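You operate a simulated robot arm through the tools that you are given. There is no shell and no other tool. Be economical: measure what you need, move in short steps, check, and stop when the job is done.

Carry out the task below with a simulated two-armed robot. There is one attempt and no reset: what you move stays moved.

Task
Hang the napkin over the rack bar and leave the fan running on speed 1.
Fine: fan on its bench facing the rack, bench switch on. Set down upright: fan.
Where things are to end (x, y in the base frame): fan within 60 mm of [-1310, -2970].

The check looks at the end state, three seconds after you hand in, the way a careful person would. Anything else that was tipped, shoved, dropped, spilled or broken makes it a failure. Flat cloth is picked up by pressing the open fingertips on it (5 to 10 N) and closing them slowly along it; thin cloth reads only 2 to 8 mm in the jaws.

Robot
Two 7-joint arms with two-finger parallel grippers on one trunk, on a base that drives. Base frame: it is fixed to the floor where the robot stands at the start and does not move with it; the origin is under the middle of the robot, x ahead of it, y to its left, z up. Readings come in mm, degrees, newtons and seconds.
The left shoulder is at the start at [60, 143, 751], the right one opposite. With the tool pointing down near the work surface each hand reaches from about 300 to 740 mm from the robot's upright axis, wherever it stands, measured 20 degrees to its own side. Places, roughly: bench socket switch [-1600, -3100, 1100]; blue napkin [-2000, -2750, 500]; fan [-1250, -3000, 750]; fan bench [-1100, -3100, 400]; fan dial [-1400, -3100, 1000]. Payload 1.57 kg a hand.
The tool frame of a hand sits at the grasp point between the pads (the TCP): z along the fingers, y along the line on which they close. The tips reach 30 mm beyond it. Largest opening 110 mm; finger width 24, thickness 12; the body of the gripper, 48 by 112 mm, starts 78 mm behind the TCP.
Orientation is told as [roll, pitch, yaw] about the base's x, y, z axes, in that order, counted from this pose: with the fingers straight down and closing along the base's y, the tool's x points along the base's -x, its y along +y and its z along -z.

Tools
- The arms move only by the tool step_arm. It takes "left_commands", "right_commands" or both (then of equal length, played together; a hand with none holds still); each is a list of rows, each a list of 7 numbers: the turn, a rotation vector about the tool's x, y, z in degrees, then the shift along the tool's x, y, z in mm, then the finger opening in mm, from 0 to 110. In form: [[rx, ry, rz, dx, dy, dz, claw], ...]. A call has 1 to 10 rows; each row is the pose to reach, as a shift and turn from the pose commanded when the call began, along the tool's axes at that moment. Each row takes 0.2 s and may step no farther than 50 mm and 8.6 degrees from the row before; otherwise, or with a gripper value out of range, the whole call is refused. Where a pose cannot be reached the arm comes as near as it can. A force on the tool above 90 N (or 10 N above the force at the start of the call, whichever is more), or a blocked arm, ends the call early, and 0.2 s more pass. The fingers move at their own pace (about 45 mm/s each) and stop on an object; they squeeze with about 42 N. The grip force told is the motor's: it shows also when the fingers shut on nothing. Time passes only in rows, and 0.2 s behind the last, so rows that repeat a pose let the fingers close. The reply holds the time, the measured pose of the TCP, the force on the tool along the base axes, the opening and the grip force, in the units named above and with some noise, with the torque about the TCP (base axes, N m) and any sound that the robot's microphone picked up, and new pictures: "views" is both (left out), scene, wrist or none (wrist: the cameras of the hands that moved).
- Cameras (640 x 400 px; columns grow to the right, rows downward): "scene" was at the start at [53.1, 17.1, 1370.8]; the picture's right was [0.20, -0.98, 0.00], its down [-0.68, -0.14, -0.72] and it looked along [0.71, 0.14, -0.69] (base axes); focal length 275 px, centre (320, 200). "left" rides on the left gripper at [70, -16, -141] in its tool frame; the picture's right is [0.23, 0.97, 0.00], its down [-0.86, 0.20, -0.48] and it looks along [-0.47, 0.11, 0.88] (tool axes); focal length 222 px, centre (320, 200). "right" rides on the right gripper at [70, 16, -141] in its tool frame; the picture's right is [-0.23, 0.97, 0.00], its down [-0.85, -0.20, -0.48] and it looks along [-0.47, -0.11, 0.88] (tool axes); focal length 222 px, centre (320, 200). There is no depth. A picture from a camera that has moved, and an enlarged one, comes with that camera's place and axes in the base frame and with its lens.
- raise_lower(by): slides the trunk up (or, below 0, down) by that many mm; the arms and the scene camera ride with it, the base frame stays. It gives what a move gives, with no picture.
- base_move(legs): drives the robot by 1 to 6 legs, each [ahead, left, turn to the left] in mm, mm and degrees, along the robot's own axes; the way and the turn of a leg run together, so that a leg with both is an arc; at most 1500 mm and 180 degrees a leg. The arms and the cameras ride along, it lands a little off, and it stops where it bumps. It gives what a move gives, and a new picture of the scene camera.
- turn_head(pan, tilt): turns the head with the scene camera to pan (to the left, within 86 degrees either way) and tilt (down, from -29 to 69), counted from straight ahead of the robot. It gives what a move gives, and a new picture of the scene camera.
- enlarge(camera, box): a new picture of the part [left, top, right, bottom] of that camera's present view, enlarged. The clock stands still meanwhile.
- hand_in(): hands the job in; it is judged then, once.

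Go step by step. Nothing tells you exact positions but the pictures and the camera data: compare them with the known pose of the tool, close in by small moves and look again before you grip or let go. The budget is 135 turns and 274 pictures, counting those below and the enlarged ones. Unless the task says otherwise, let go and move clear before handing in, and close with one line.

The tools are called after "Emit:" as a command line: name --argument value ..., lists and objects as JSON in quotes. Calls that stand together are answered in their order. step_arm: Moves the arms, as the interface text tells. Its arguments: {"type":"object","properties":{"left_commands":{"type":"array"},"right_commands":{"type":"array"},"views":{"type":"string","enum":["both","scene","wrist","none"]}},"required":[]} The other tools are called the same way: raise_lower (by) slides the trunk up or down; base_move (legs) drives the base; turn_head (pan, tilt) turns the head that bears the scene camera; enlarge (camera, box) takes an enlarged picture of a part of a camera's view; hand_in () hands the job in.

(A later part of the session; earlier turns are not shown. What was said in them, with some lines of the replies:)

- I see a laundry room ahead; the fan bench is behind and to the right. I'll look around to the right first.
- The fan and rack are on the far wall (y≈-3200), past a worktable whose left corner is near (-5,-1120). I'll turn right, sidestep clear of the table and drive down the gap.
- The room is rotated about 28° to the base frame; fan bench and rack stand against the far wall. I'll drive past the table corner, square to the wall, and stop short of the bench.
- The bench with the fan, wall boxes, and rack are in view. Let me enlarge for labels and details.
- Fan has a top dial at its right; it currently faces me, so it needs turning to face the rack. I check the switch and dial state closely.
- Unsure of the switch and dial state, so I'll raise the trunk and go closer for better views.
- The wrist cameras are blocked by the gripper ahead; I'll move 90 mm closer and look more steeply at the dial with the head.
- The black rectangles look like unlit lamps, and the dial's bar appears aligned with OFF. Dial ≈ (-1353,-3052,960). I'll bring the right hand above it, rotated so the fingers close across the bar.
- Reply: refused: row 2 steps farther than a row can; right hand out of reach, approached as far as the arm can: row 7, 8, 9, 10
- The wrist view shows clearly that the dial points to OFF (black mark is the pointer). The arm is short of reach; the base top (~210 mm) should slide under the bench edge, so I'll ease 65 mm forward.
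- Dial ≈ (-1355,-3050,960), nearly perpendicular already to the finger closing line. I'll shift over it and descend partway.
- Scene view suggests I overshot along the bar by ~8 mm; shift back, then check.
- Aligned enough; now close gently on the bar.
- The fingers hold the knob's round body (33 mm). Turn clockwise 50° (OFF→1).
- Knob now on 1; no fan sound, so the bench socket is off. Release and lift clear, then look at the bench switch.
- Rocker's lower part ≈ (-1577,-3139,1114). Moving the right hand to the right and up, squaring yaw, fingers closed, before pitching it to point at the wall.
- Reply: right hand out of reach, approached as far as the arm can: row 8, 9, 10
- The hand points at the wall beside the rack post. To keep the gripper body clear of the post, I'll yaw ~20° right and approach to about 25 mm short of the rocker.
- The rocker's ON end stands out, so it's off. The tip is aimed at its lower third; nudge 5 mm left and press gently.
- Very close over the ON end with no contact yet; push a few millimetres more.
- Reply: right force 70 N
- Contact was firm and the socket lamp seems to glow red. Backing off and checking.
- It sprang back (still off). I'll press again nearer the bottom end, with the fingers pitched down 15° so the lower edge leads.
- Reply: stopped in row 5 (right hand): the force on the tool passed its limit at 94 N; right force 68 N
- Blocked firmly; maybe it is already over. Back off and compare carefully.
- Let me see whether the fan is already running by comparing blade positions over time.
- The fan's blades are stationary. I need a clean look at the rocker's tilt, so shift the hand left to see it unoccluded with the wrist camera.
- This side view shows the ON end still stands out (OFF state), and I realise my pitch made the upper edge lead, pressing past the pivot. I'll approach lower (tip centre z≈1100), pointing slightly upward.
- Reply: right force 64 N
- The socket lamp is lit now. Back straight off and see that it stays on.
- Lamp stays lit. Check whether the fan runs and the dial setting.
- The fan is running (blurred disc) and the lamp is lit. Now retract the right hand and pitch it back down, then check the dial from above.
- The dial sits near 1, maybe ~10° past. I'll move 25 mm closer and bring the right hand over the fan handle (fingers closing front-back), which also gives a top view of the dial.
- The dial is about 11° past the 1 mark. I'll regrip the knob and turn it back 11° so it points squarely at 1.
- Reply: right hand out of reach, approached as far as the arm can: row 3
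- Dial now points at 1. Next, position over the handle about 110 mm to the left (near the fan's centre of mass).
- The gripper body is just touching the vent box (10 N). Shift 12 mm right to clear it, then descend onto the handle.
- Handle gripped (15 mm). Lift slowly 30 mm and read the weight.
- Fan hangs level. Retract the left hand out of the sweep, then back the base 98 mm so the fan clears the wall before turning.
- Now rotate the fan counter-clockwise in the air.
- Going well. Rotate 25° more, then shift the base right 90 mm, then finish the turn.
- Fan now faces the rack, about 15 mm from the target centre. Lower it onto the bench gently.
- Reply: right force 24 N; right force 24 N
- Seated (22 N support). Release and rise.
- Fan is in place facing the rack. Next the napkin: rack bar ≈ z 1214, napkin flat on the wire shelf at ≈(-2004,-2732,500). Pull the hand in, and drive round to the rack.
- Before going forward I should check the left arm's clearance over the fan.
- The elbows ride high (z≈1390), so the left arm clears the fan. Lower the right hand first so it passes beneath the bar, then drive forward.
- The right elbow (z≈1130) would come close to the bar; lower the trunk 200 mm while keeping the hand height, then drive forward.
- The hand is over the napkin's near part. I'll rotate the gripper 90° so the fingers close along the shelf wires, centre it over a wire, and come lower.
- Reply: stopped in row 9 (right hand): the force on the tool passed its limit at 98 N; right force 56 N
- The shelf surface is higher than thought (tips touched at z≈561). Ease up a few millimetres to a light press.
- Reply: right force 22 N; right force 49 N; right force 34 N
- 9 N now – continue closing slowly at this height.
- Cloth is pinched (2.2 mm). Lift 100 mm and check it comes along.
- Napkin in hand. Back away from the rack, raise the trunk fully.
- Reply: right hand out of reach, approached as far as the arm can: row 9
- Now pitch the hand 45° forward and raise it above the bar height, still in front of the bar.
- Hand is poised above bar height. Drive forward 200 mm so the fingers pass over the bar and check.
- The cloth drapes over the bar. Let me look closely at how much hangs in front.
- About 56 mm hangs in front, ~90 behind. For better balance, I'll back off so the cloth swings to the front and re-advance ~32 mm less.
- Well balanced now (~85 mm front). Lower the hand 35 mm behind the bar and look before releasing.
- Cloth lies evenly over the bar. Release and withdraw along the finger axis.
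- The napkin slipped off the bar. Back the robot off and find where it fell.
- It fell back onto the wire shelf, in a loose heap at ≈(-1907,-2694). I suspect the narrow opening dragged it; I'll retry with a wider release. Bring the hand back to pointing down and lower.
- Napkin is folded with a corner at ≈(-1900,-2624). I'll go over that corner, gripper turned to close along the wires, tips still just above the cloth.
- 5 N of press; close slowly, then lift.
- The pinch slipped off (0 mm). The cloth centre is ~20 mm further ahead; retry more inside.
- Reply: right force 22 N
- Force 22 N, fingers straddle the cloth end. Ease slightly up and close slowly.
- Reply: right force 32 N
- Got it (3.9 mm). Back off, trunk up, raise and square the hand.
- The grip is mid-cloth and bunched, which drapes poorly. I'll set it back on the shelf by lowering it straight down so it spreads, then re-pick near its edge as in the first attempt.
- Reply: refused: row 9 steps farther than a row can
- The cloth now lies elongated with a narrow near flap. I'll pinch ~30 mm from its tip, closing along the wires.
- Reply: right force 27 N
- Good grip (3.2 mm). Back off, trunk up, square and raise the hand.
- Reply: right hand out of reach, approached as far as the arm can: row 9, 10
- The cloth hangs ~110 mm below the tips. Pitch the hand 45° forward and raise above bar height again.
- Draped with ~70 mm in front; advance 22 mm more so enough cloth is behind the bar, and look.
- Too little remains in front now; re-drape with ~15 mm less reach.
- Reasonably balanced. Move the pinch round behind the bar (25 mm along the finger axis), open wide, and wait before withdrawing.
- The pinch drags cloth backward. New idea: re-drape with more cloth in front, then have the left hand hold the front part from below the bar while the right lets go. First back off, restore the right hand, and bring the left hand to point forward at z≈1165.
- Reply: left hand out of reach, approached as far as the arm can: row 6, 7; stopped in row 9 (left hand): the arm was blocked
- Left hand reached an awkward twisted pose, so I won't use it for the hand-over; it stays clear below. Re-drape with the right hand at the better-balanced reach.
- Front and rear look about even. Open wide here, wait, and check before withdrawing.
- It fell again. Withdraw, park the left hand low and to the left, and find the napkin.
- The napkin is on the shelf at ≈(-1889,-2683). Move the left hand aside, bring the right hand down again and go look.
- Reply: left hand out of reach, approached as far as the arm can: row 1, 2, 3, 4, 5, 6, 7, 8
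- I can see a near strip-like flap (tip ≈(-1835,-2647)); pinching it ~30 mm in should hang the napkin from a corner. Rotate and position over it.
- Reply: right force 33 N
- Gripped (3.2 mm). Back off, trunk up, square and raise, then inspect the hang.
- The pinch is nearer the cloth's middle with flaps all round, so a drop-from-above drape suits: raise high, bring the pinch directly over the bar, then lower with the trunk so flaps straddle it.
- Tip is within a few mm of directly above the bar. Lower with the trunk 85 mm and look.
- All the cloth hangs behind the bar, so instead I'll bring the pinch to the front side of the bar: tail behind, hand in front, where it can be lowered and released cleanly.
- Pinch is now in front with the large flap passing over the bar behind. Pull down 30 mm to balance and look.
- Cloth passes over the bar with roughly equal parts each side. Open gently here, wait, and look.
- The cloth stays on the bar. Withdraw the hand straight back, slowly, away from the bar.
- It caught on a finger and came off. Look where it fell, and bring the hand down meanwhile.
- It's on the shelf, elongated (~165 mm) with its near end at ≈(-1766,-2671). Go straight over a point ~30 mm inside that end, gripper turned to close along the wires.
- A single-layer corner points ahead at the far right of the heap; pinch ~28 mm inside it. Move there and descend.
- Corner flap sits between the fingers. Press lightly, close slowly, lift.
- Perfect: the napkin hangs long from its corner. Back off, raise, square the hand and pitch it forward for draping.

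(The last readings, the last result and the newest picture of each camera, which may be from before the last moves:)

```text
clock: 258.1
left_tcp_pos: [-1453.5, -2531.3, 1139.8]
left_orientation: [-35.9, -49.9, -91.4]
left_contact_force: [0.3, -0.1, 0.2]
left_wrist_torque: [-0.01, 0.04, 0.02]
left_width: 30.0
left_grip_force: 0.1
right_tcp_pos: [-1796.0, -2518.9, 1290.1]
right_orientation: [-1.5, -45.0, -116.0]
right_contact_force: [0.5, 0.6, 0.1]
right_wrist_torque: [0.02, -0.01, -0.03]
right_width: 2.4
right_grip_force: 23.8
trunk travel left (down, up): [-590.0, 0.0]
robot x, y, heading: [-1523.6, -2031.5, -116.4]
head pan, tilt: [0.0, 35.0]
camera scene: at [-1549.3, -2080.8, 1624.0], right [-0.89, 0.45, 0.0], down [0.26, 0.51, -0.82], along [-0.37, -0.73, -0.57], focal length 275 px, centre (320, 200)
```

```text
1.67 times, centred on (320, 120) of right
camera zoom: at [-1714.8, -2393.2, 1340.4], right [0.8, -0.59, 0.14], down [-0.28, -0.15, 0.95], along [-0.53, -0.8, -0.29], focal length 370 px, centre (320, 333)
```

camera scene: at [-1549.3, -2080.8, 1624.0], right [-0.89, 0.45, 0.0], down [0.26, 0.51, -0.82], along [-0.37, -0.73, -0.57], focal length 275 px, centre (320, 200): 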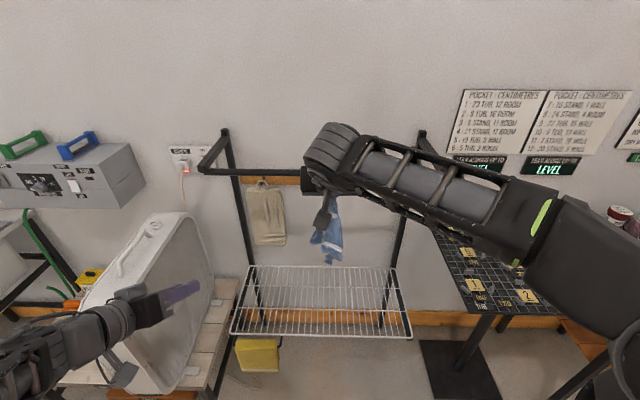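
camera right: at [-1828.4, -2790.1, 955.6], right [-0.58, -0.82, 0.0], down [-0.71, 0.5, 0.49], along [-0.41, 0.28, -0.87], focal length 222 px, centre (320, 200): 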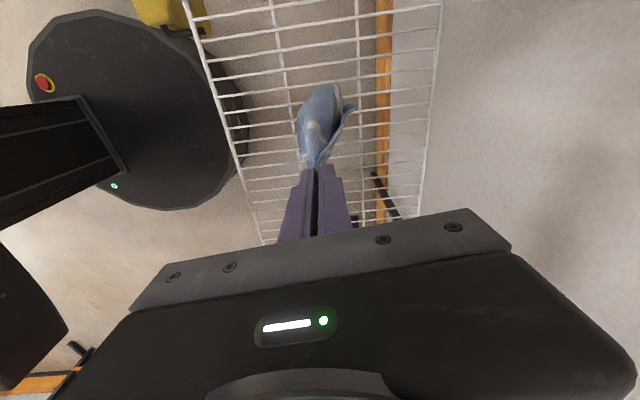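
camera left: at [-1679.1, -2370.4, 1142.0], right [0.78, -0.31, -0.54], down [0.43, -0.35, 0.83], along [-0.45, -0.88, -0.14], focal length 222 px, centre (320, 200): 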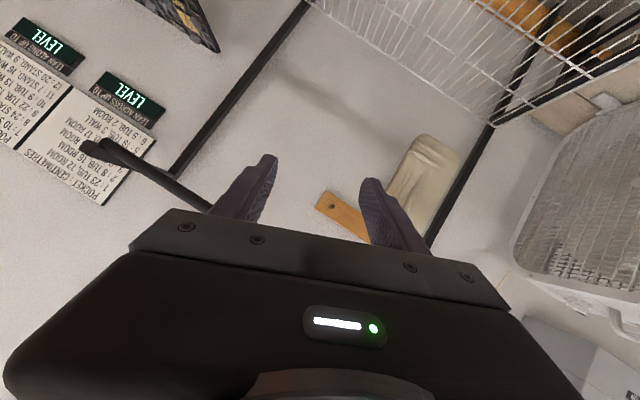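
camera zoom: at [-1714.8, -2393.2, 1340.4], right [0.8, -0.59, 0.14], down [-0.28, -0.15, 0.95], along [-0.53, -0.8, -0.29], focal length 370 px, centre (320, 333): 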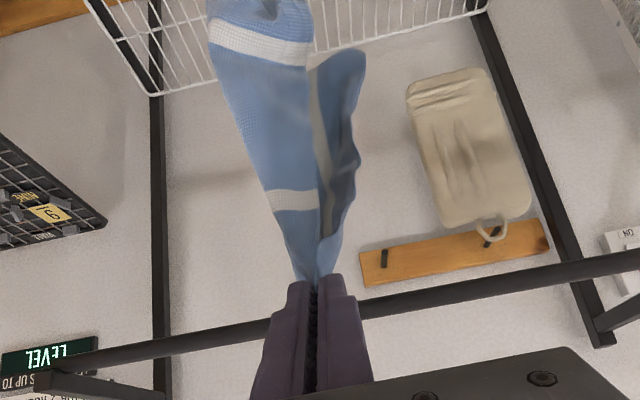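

Excellent long hang (~200 mm). Drive forward so about half passes over the bar.

Emit:
base_move --legs '[[278, 0, -0.4]]'

Emit:
enlarge --camera "scene" --box '[240, 140, 400, 280]'

Emit:
enlarge --camera "right" --box '[160, 0, 480, 240]'

```text
clock: 260.1
left_tcp_pos: [-1581.2, -2782.2, 1140.6]
left_orientation: [-35.7, -50.0, -91.7]
left_contact_force: [0.0, -0.6, 0.2]
left_wrist_torque: [0.06, 0.0, -0.02]
left_width: 30.0
left_grip_force: 0.1
right_tcp_pos: [-1925.5, -2768.1, 1289.6]
right_orientation: [-1.5, -45.0, -116.2]
right_contact_force: [-0.2, -0.9, -0.2]
right_wrist_torque: [0.02, -0.01, -0.04]
right_width: 2.5
right_grip_force: 24.2
trunk travel left (down, up): [-590.0, 0.0]
robot x, y, heading: [-1649.3, -2277.9, -116.9]
head pan, tilt: [0.0, 35.0]
camera scene: at [-1676.2, -2332.0, 1624.0], right [-0.89, 0.45, 0.0], down [0.26, 0.51, -0.82], along [-0.37, -0.73, -0.57], focal length 275 px, centre (320, 200)
```

scene: 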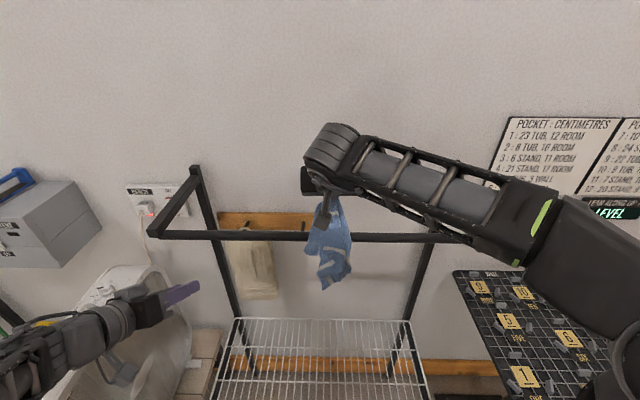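

```text
2.86 times, centred on (320, 210) of scene
camera zoom: at [-1676.2, -2332.0, 1624.0], right [-0.89, 0.45, 0.0], down [0.26, 0.51, -0.82], along [-0.37, -0.73, -0.57], focal length 787 px, centre (320, 171)
```

zoom: 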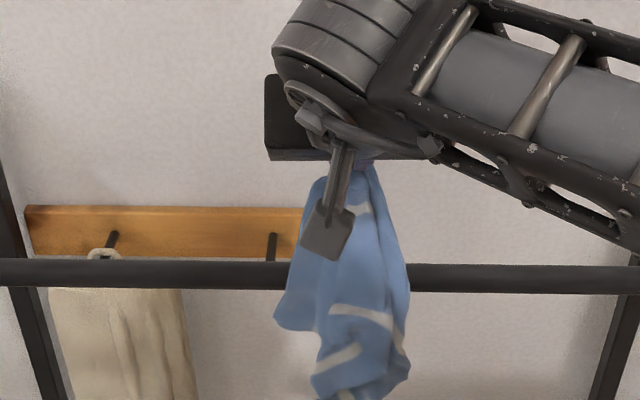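

```text
1.67 times, centred on (320, 120) of right
camera zoom: at [-1843.1, -2643.4, 1340.2], right [0.79, -0.59, 0.14], down [-0.28, -0.15, 0.95], along [-0.54, -0.79, -0.29], focal length 370 px, centre (320, 333)
```

zoom: 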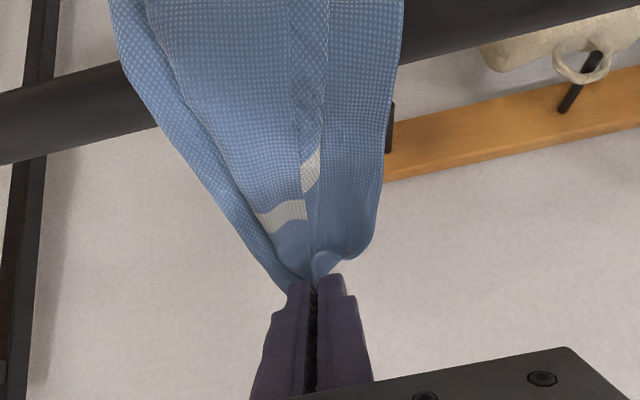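

Front ~127 mm, rear ~115 mm — well balanced. Lower the pinch behind the bar, then open wide and wait.

Emit:
step_arm --right_commands '[[0, 0, 0, 8, 0, 11, 0], [0, 0, 0, 17, 0, 22, 0], [0, 0, 0, 26, 0, 34, 0], [0, 0, 0, 34, 0, 45, 0], [0, 0, 0, 34, 0, 45, 0], [0, 0, 0, 34, 0, 45, 14], [0, 0, 0, 34, 0, 45, 40], [0, 0, 0, 34, 0, 45, 80], [0, 0, 0, 34, 0, 45, 110], [0, 0, 0, 34, 0, 45, 110]]' --views "wrist"

Emit:
enlarge --camera "scene" --box '[240, 140, 400, 300]'

```text
clock: 262.3
left_tcp_pos: [-1581.7, -2781.3, 1140.2]
left_orientation: [-35.8, -50.0, -91.7]
left_contact_force: [-0.5, 0.0, -0.3]
left_wrist_torque: [0.0, 0.01, -0.02]
left_width: 30.0
left_grip_force: 0.1
right_tcp_pos: [-1930.7, -2774.1, 1232.2]
right_orientation: [-1.4, -45.0, -116.3]
right_contact_force: [-0.1, -0.7, -0.8]
right_wrist_torque: [0.01, 0.02, -0.02]
right_width: 98.5
right_grip_force: 0.0
trunk travel left (down, up): [-590.0, 0.0]
robot x, y, heading: [-1653.0, -2283.5, -116.7]
head pan, tilt: [0.0, 35.0]
camera right: at [-1847.2, -2649.3, 1283.7], right [0.79, -0.59, 0.14], down [-0.28, -0.15, 0.95], along [-0.54, -0.79, -0.29], focal length 222 px, centre (320, 200)
```

right: 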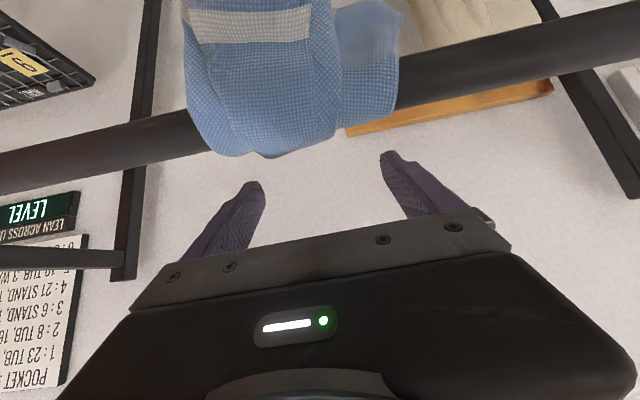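

```text
2.50 times, centred on (320, 220) of scene
camera zoom: at [-1675.6, -2330.8, 1624.1], right [-0.89, 0.45, 0.0], down [0.26, 0.51, -0.82], along [-0.37, -0.73, -0.57], focal length 689 px, centre (320, 150)
```

zoom: 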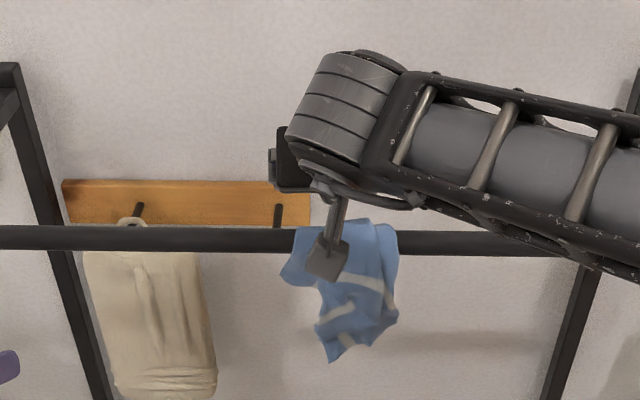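

The napkin rests over the bar and the open fingers are clear of it. Withdraw up and back along the finger axis.

Emit:
step_arm --right_commands '[[0, 0, 0, 0, 0, 0, 110], [0, 0, 0, -4, 0, -10, 110], [0, 0, 0, -10, 0, -25, 110], [0, 0, 0, -20, 0, -45, 110], [0, 0, 0, -30, 0, -75, 110], [0, 0, 0, -40, 0, -110, 110], [0, 0, 0, -40, 0, -150, 110]]' --views "none"

Emit:
base_move --legs '[[-250, 0, 0]]'

Emit:
enlarge --camera "scene" --box '[240, 120, 400, 260]'

```text
clock: 263.9
left_tcp_pos: [-1581.1, -2780.9, 1139.7]
left_orientation: [-35.8, -50.1, -91.6]
left_contact_force: [-0.6, -1.0, 0.1]
left_wrist_torque: [-0.02, 0.0, 0.04]
left_width: 30.3
left_grip_force: 0.0
right_tcp_pos: [-1891.4, -2702.1, 1370.9]
right_orientation: [-1.3, -45.0, -116.1]
right_contact_force: [0.3, 0.0, 0.7]
right_wrist_torque: [0.03, 0.0, -0.01]
right_width: 109.9
right_grip_force: 0.0
trunk travel left (down, up): [-590.0, 0.0]
robot x, y, heading: [-1654.3, -2278.9, -117.0]
head pan, tilt: [0.0, 35.0]
```

```text
clock: 265.7
left_tcp_pos: [-1467.6, -2557.9, 1140.1]
left_orientation: [-35.8, -50.2, -91.6]
left_contact_force: [-0.2, 0.5, -0.1]
left_wrist_torque: [0.0, -0.01, 0.01]
left_width: 29.8
left_grip_force: 0.0
right_tcp_pos: [-1778.1, -2478.9, 1371.2]
right_orientation: [-1.4, -45.2, -116.2]
right_contact_force: [0.8, 0.6, -0.7]
right_wrist_torque: [-0.04, 0.01, 0.05]
right_width: 110.2
right_grip_force: 0.2
trunk travel left (down, up): [-590.0, 0.0]
robot x, y, heading: [-1535.8, -2054.6, -116.8]
head pan, tilt: [0.0, 35.0]
camera scene: at [-1561.6, -2105.9, 1624.1], right [-0.89, 0.45, 0.0], down [0.26, 0.51, -0.82], along [-0.37, -0.73, -0.57], focal length 275 px, centre (320, 200)
```

scene: 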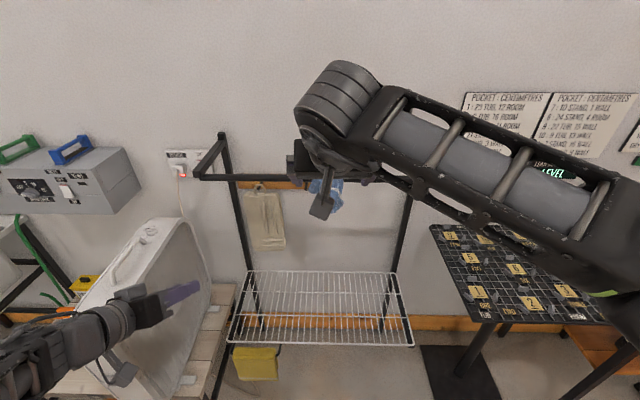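

```text
2.86 times, centred on (320, 190) of scene
camera zoom: at [-1561.6, -2105.9, 1624.1], right [-0.89, 0.45, 0.0], down [0.26, 0.51, -0.82], along [-0.37, -0.73, -0.57], focal length 787 px, centre (320, 229)
```

zoom: 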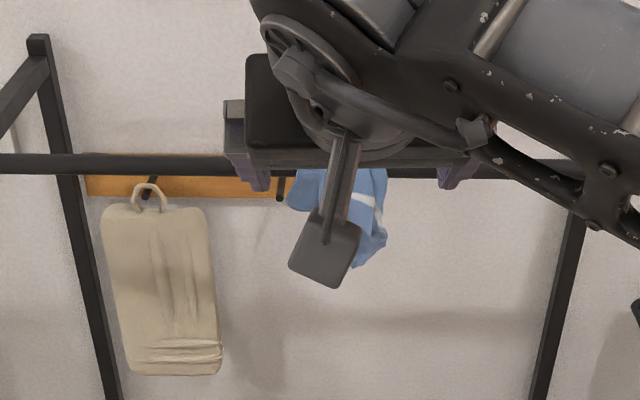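

The napkin is hanging on the bar and the hands are clear. One last look at the fan, its lamp and dial.

Emit:
turn_head --pan 30 --tilt 35

Emit:
enlarge --camera "scene" --box '[240, 140, 480, 360]'

Emit:
enlarge --camera "right" --box '[0, 0, 640, 400]'

```text
clock: 266.6
left_tcp_pos: [-1466.3, -2557.7, 1140.2]
left_orientation: [-35.8, -50.0, -91.6]
left_contact_force: [-0.2, 0.5, -0.5]
left_wrist_torque: [-0.05, 0.01, -0.01]
left_width: 29.9
left_grip_force: 0.1
right_tcp_pos: [-1777.9, -2480.3, 1370.1]
right_orientation: [-1.4, -45.1, -116.2]
right_contact_force: [0.5, 0.2, 0.7]
right_wrist_torque: [-0.01, 0.05, -0.03]
right_width: 110.0
right_grip_force: 0.0
trunk travel left (down, up): [-590.0, 0.0]
robot x, y, heading: [-1535.6, -2052.8, -116.9]
head pan, tilt: [30.0, 35.0]
camera scene: at [-1517.7, -2116.5, 1624.1], right [-1.0, -0.05, 0.0], down [-0.03, 0.57, -0.82], along [0.04, -0.82, -0.57], focal length 275 px, centre (320, 200)
```

scene: 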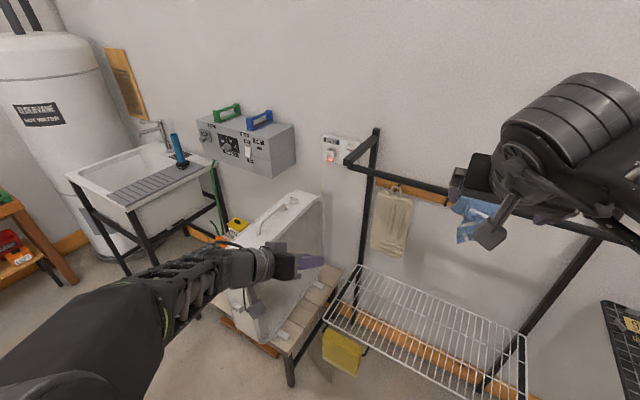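

```text
1.82 times, centred on (360, 250) of scene
camera zoom: at [-1517.7, -2116.5, 1624.1], right [-1.0, -0.05, 0.0], down [-0.03, 0.57, -0.82], along [0.04, -0.82, -0.57], focal length 501 px, centre (247, 109)
```

zoom: 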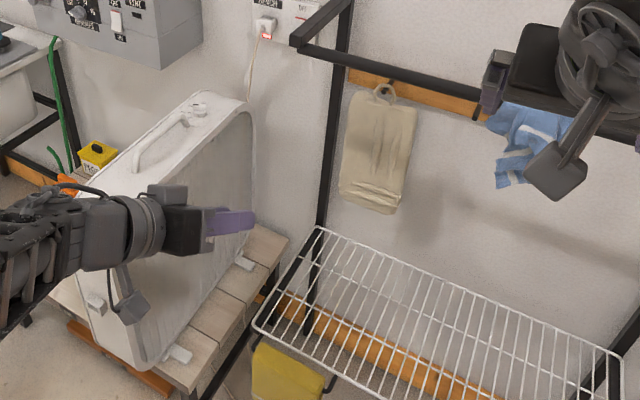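

```text
1.00 times, centred on (320, 200) of right (not enlarged: the box is as wide or as high as the picture)
camera zoom: at [-1694.8, -2355.2, 1420.7], right [0.8, -0.59, 0.14], down [-0.28, -0.15, 0.95], along [-0.54, -0.79, -0.29], focal length 222 px, centre (320, 200)
```

zoom: 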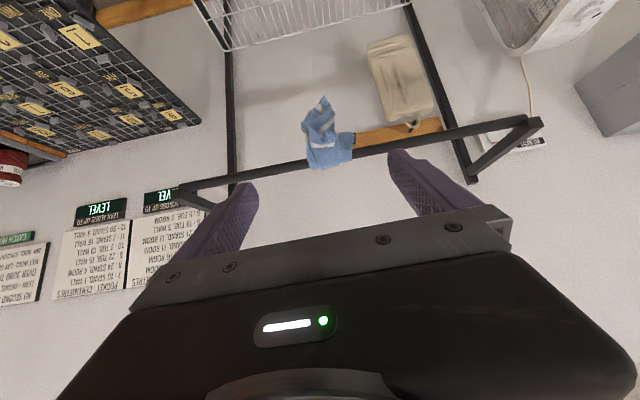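

The napkin hangs steadily over the bar. The fan stands on its bench facing the rack, running on 1 with the socket lamp lit, and both hands are clear, so I'm handing in.

Emit:
hand_in

```text
The job is handed in.
```

The napkin is hanging over the rack bar, and the fan is upright on its bench at about (-1304, -2957), facing the rack. It is running on speed 1 with the bench switch on. The napkin slipped off three times onto the shelf before it held.
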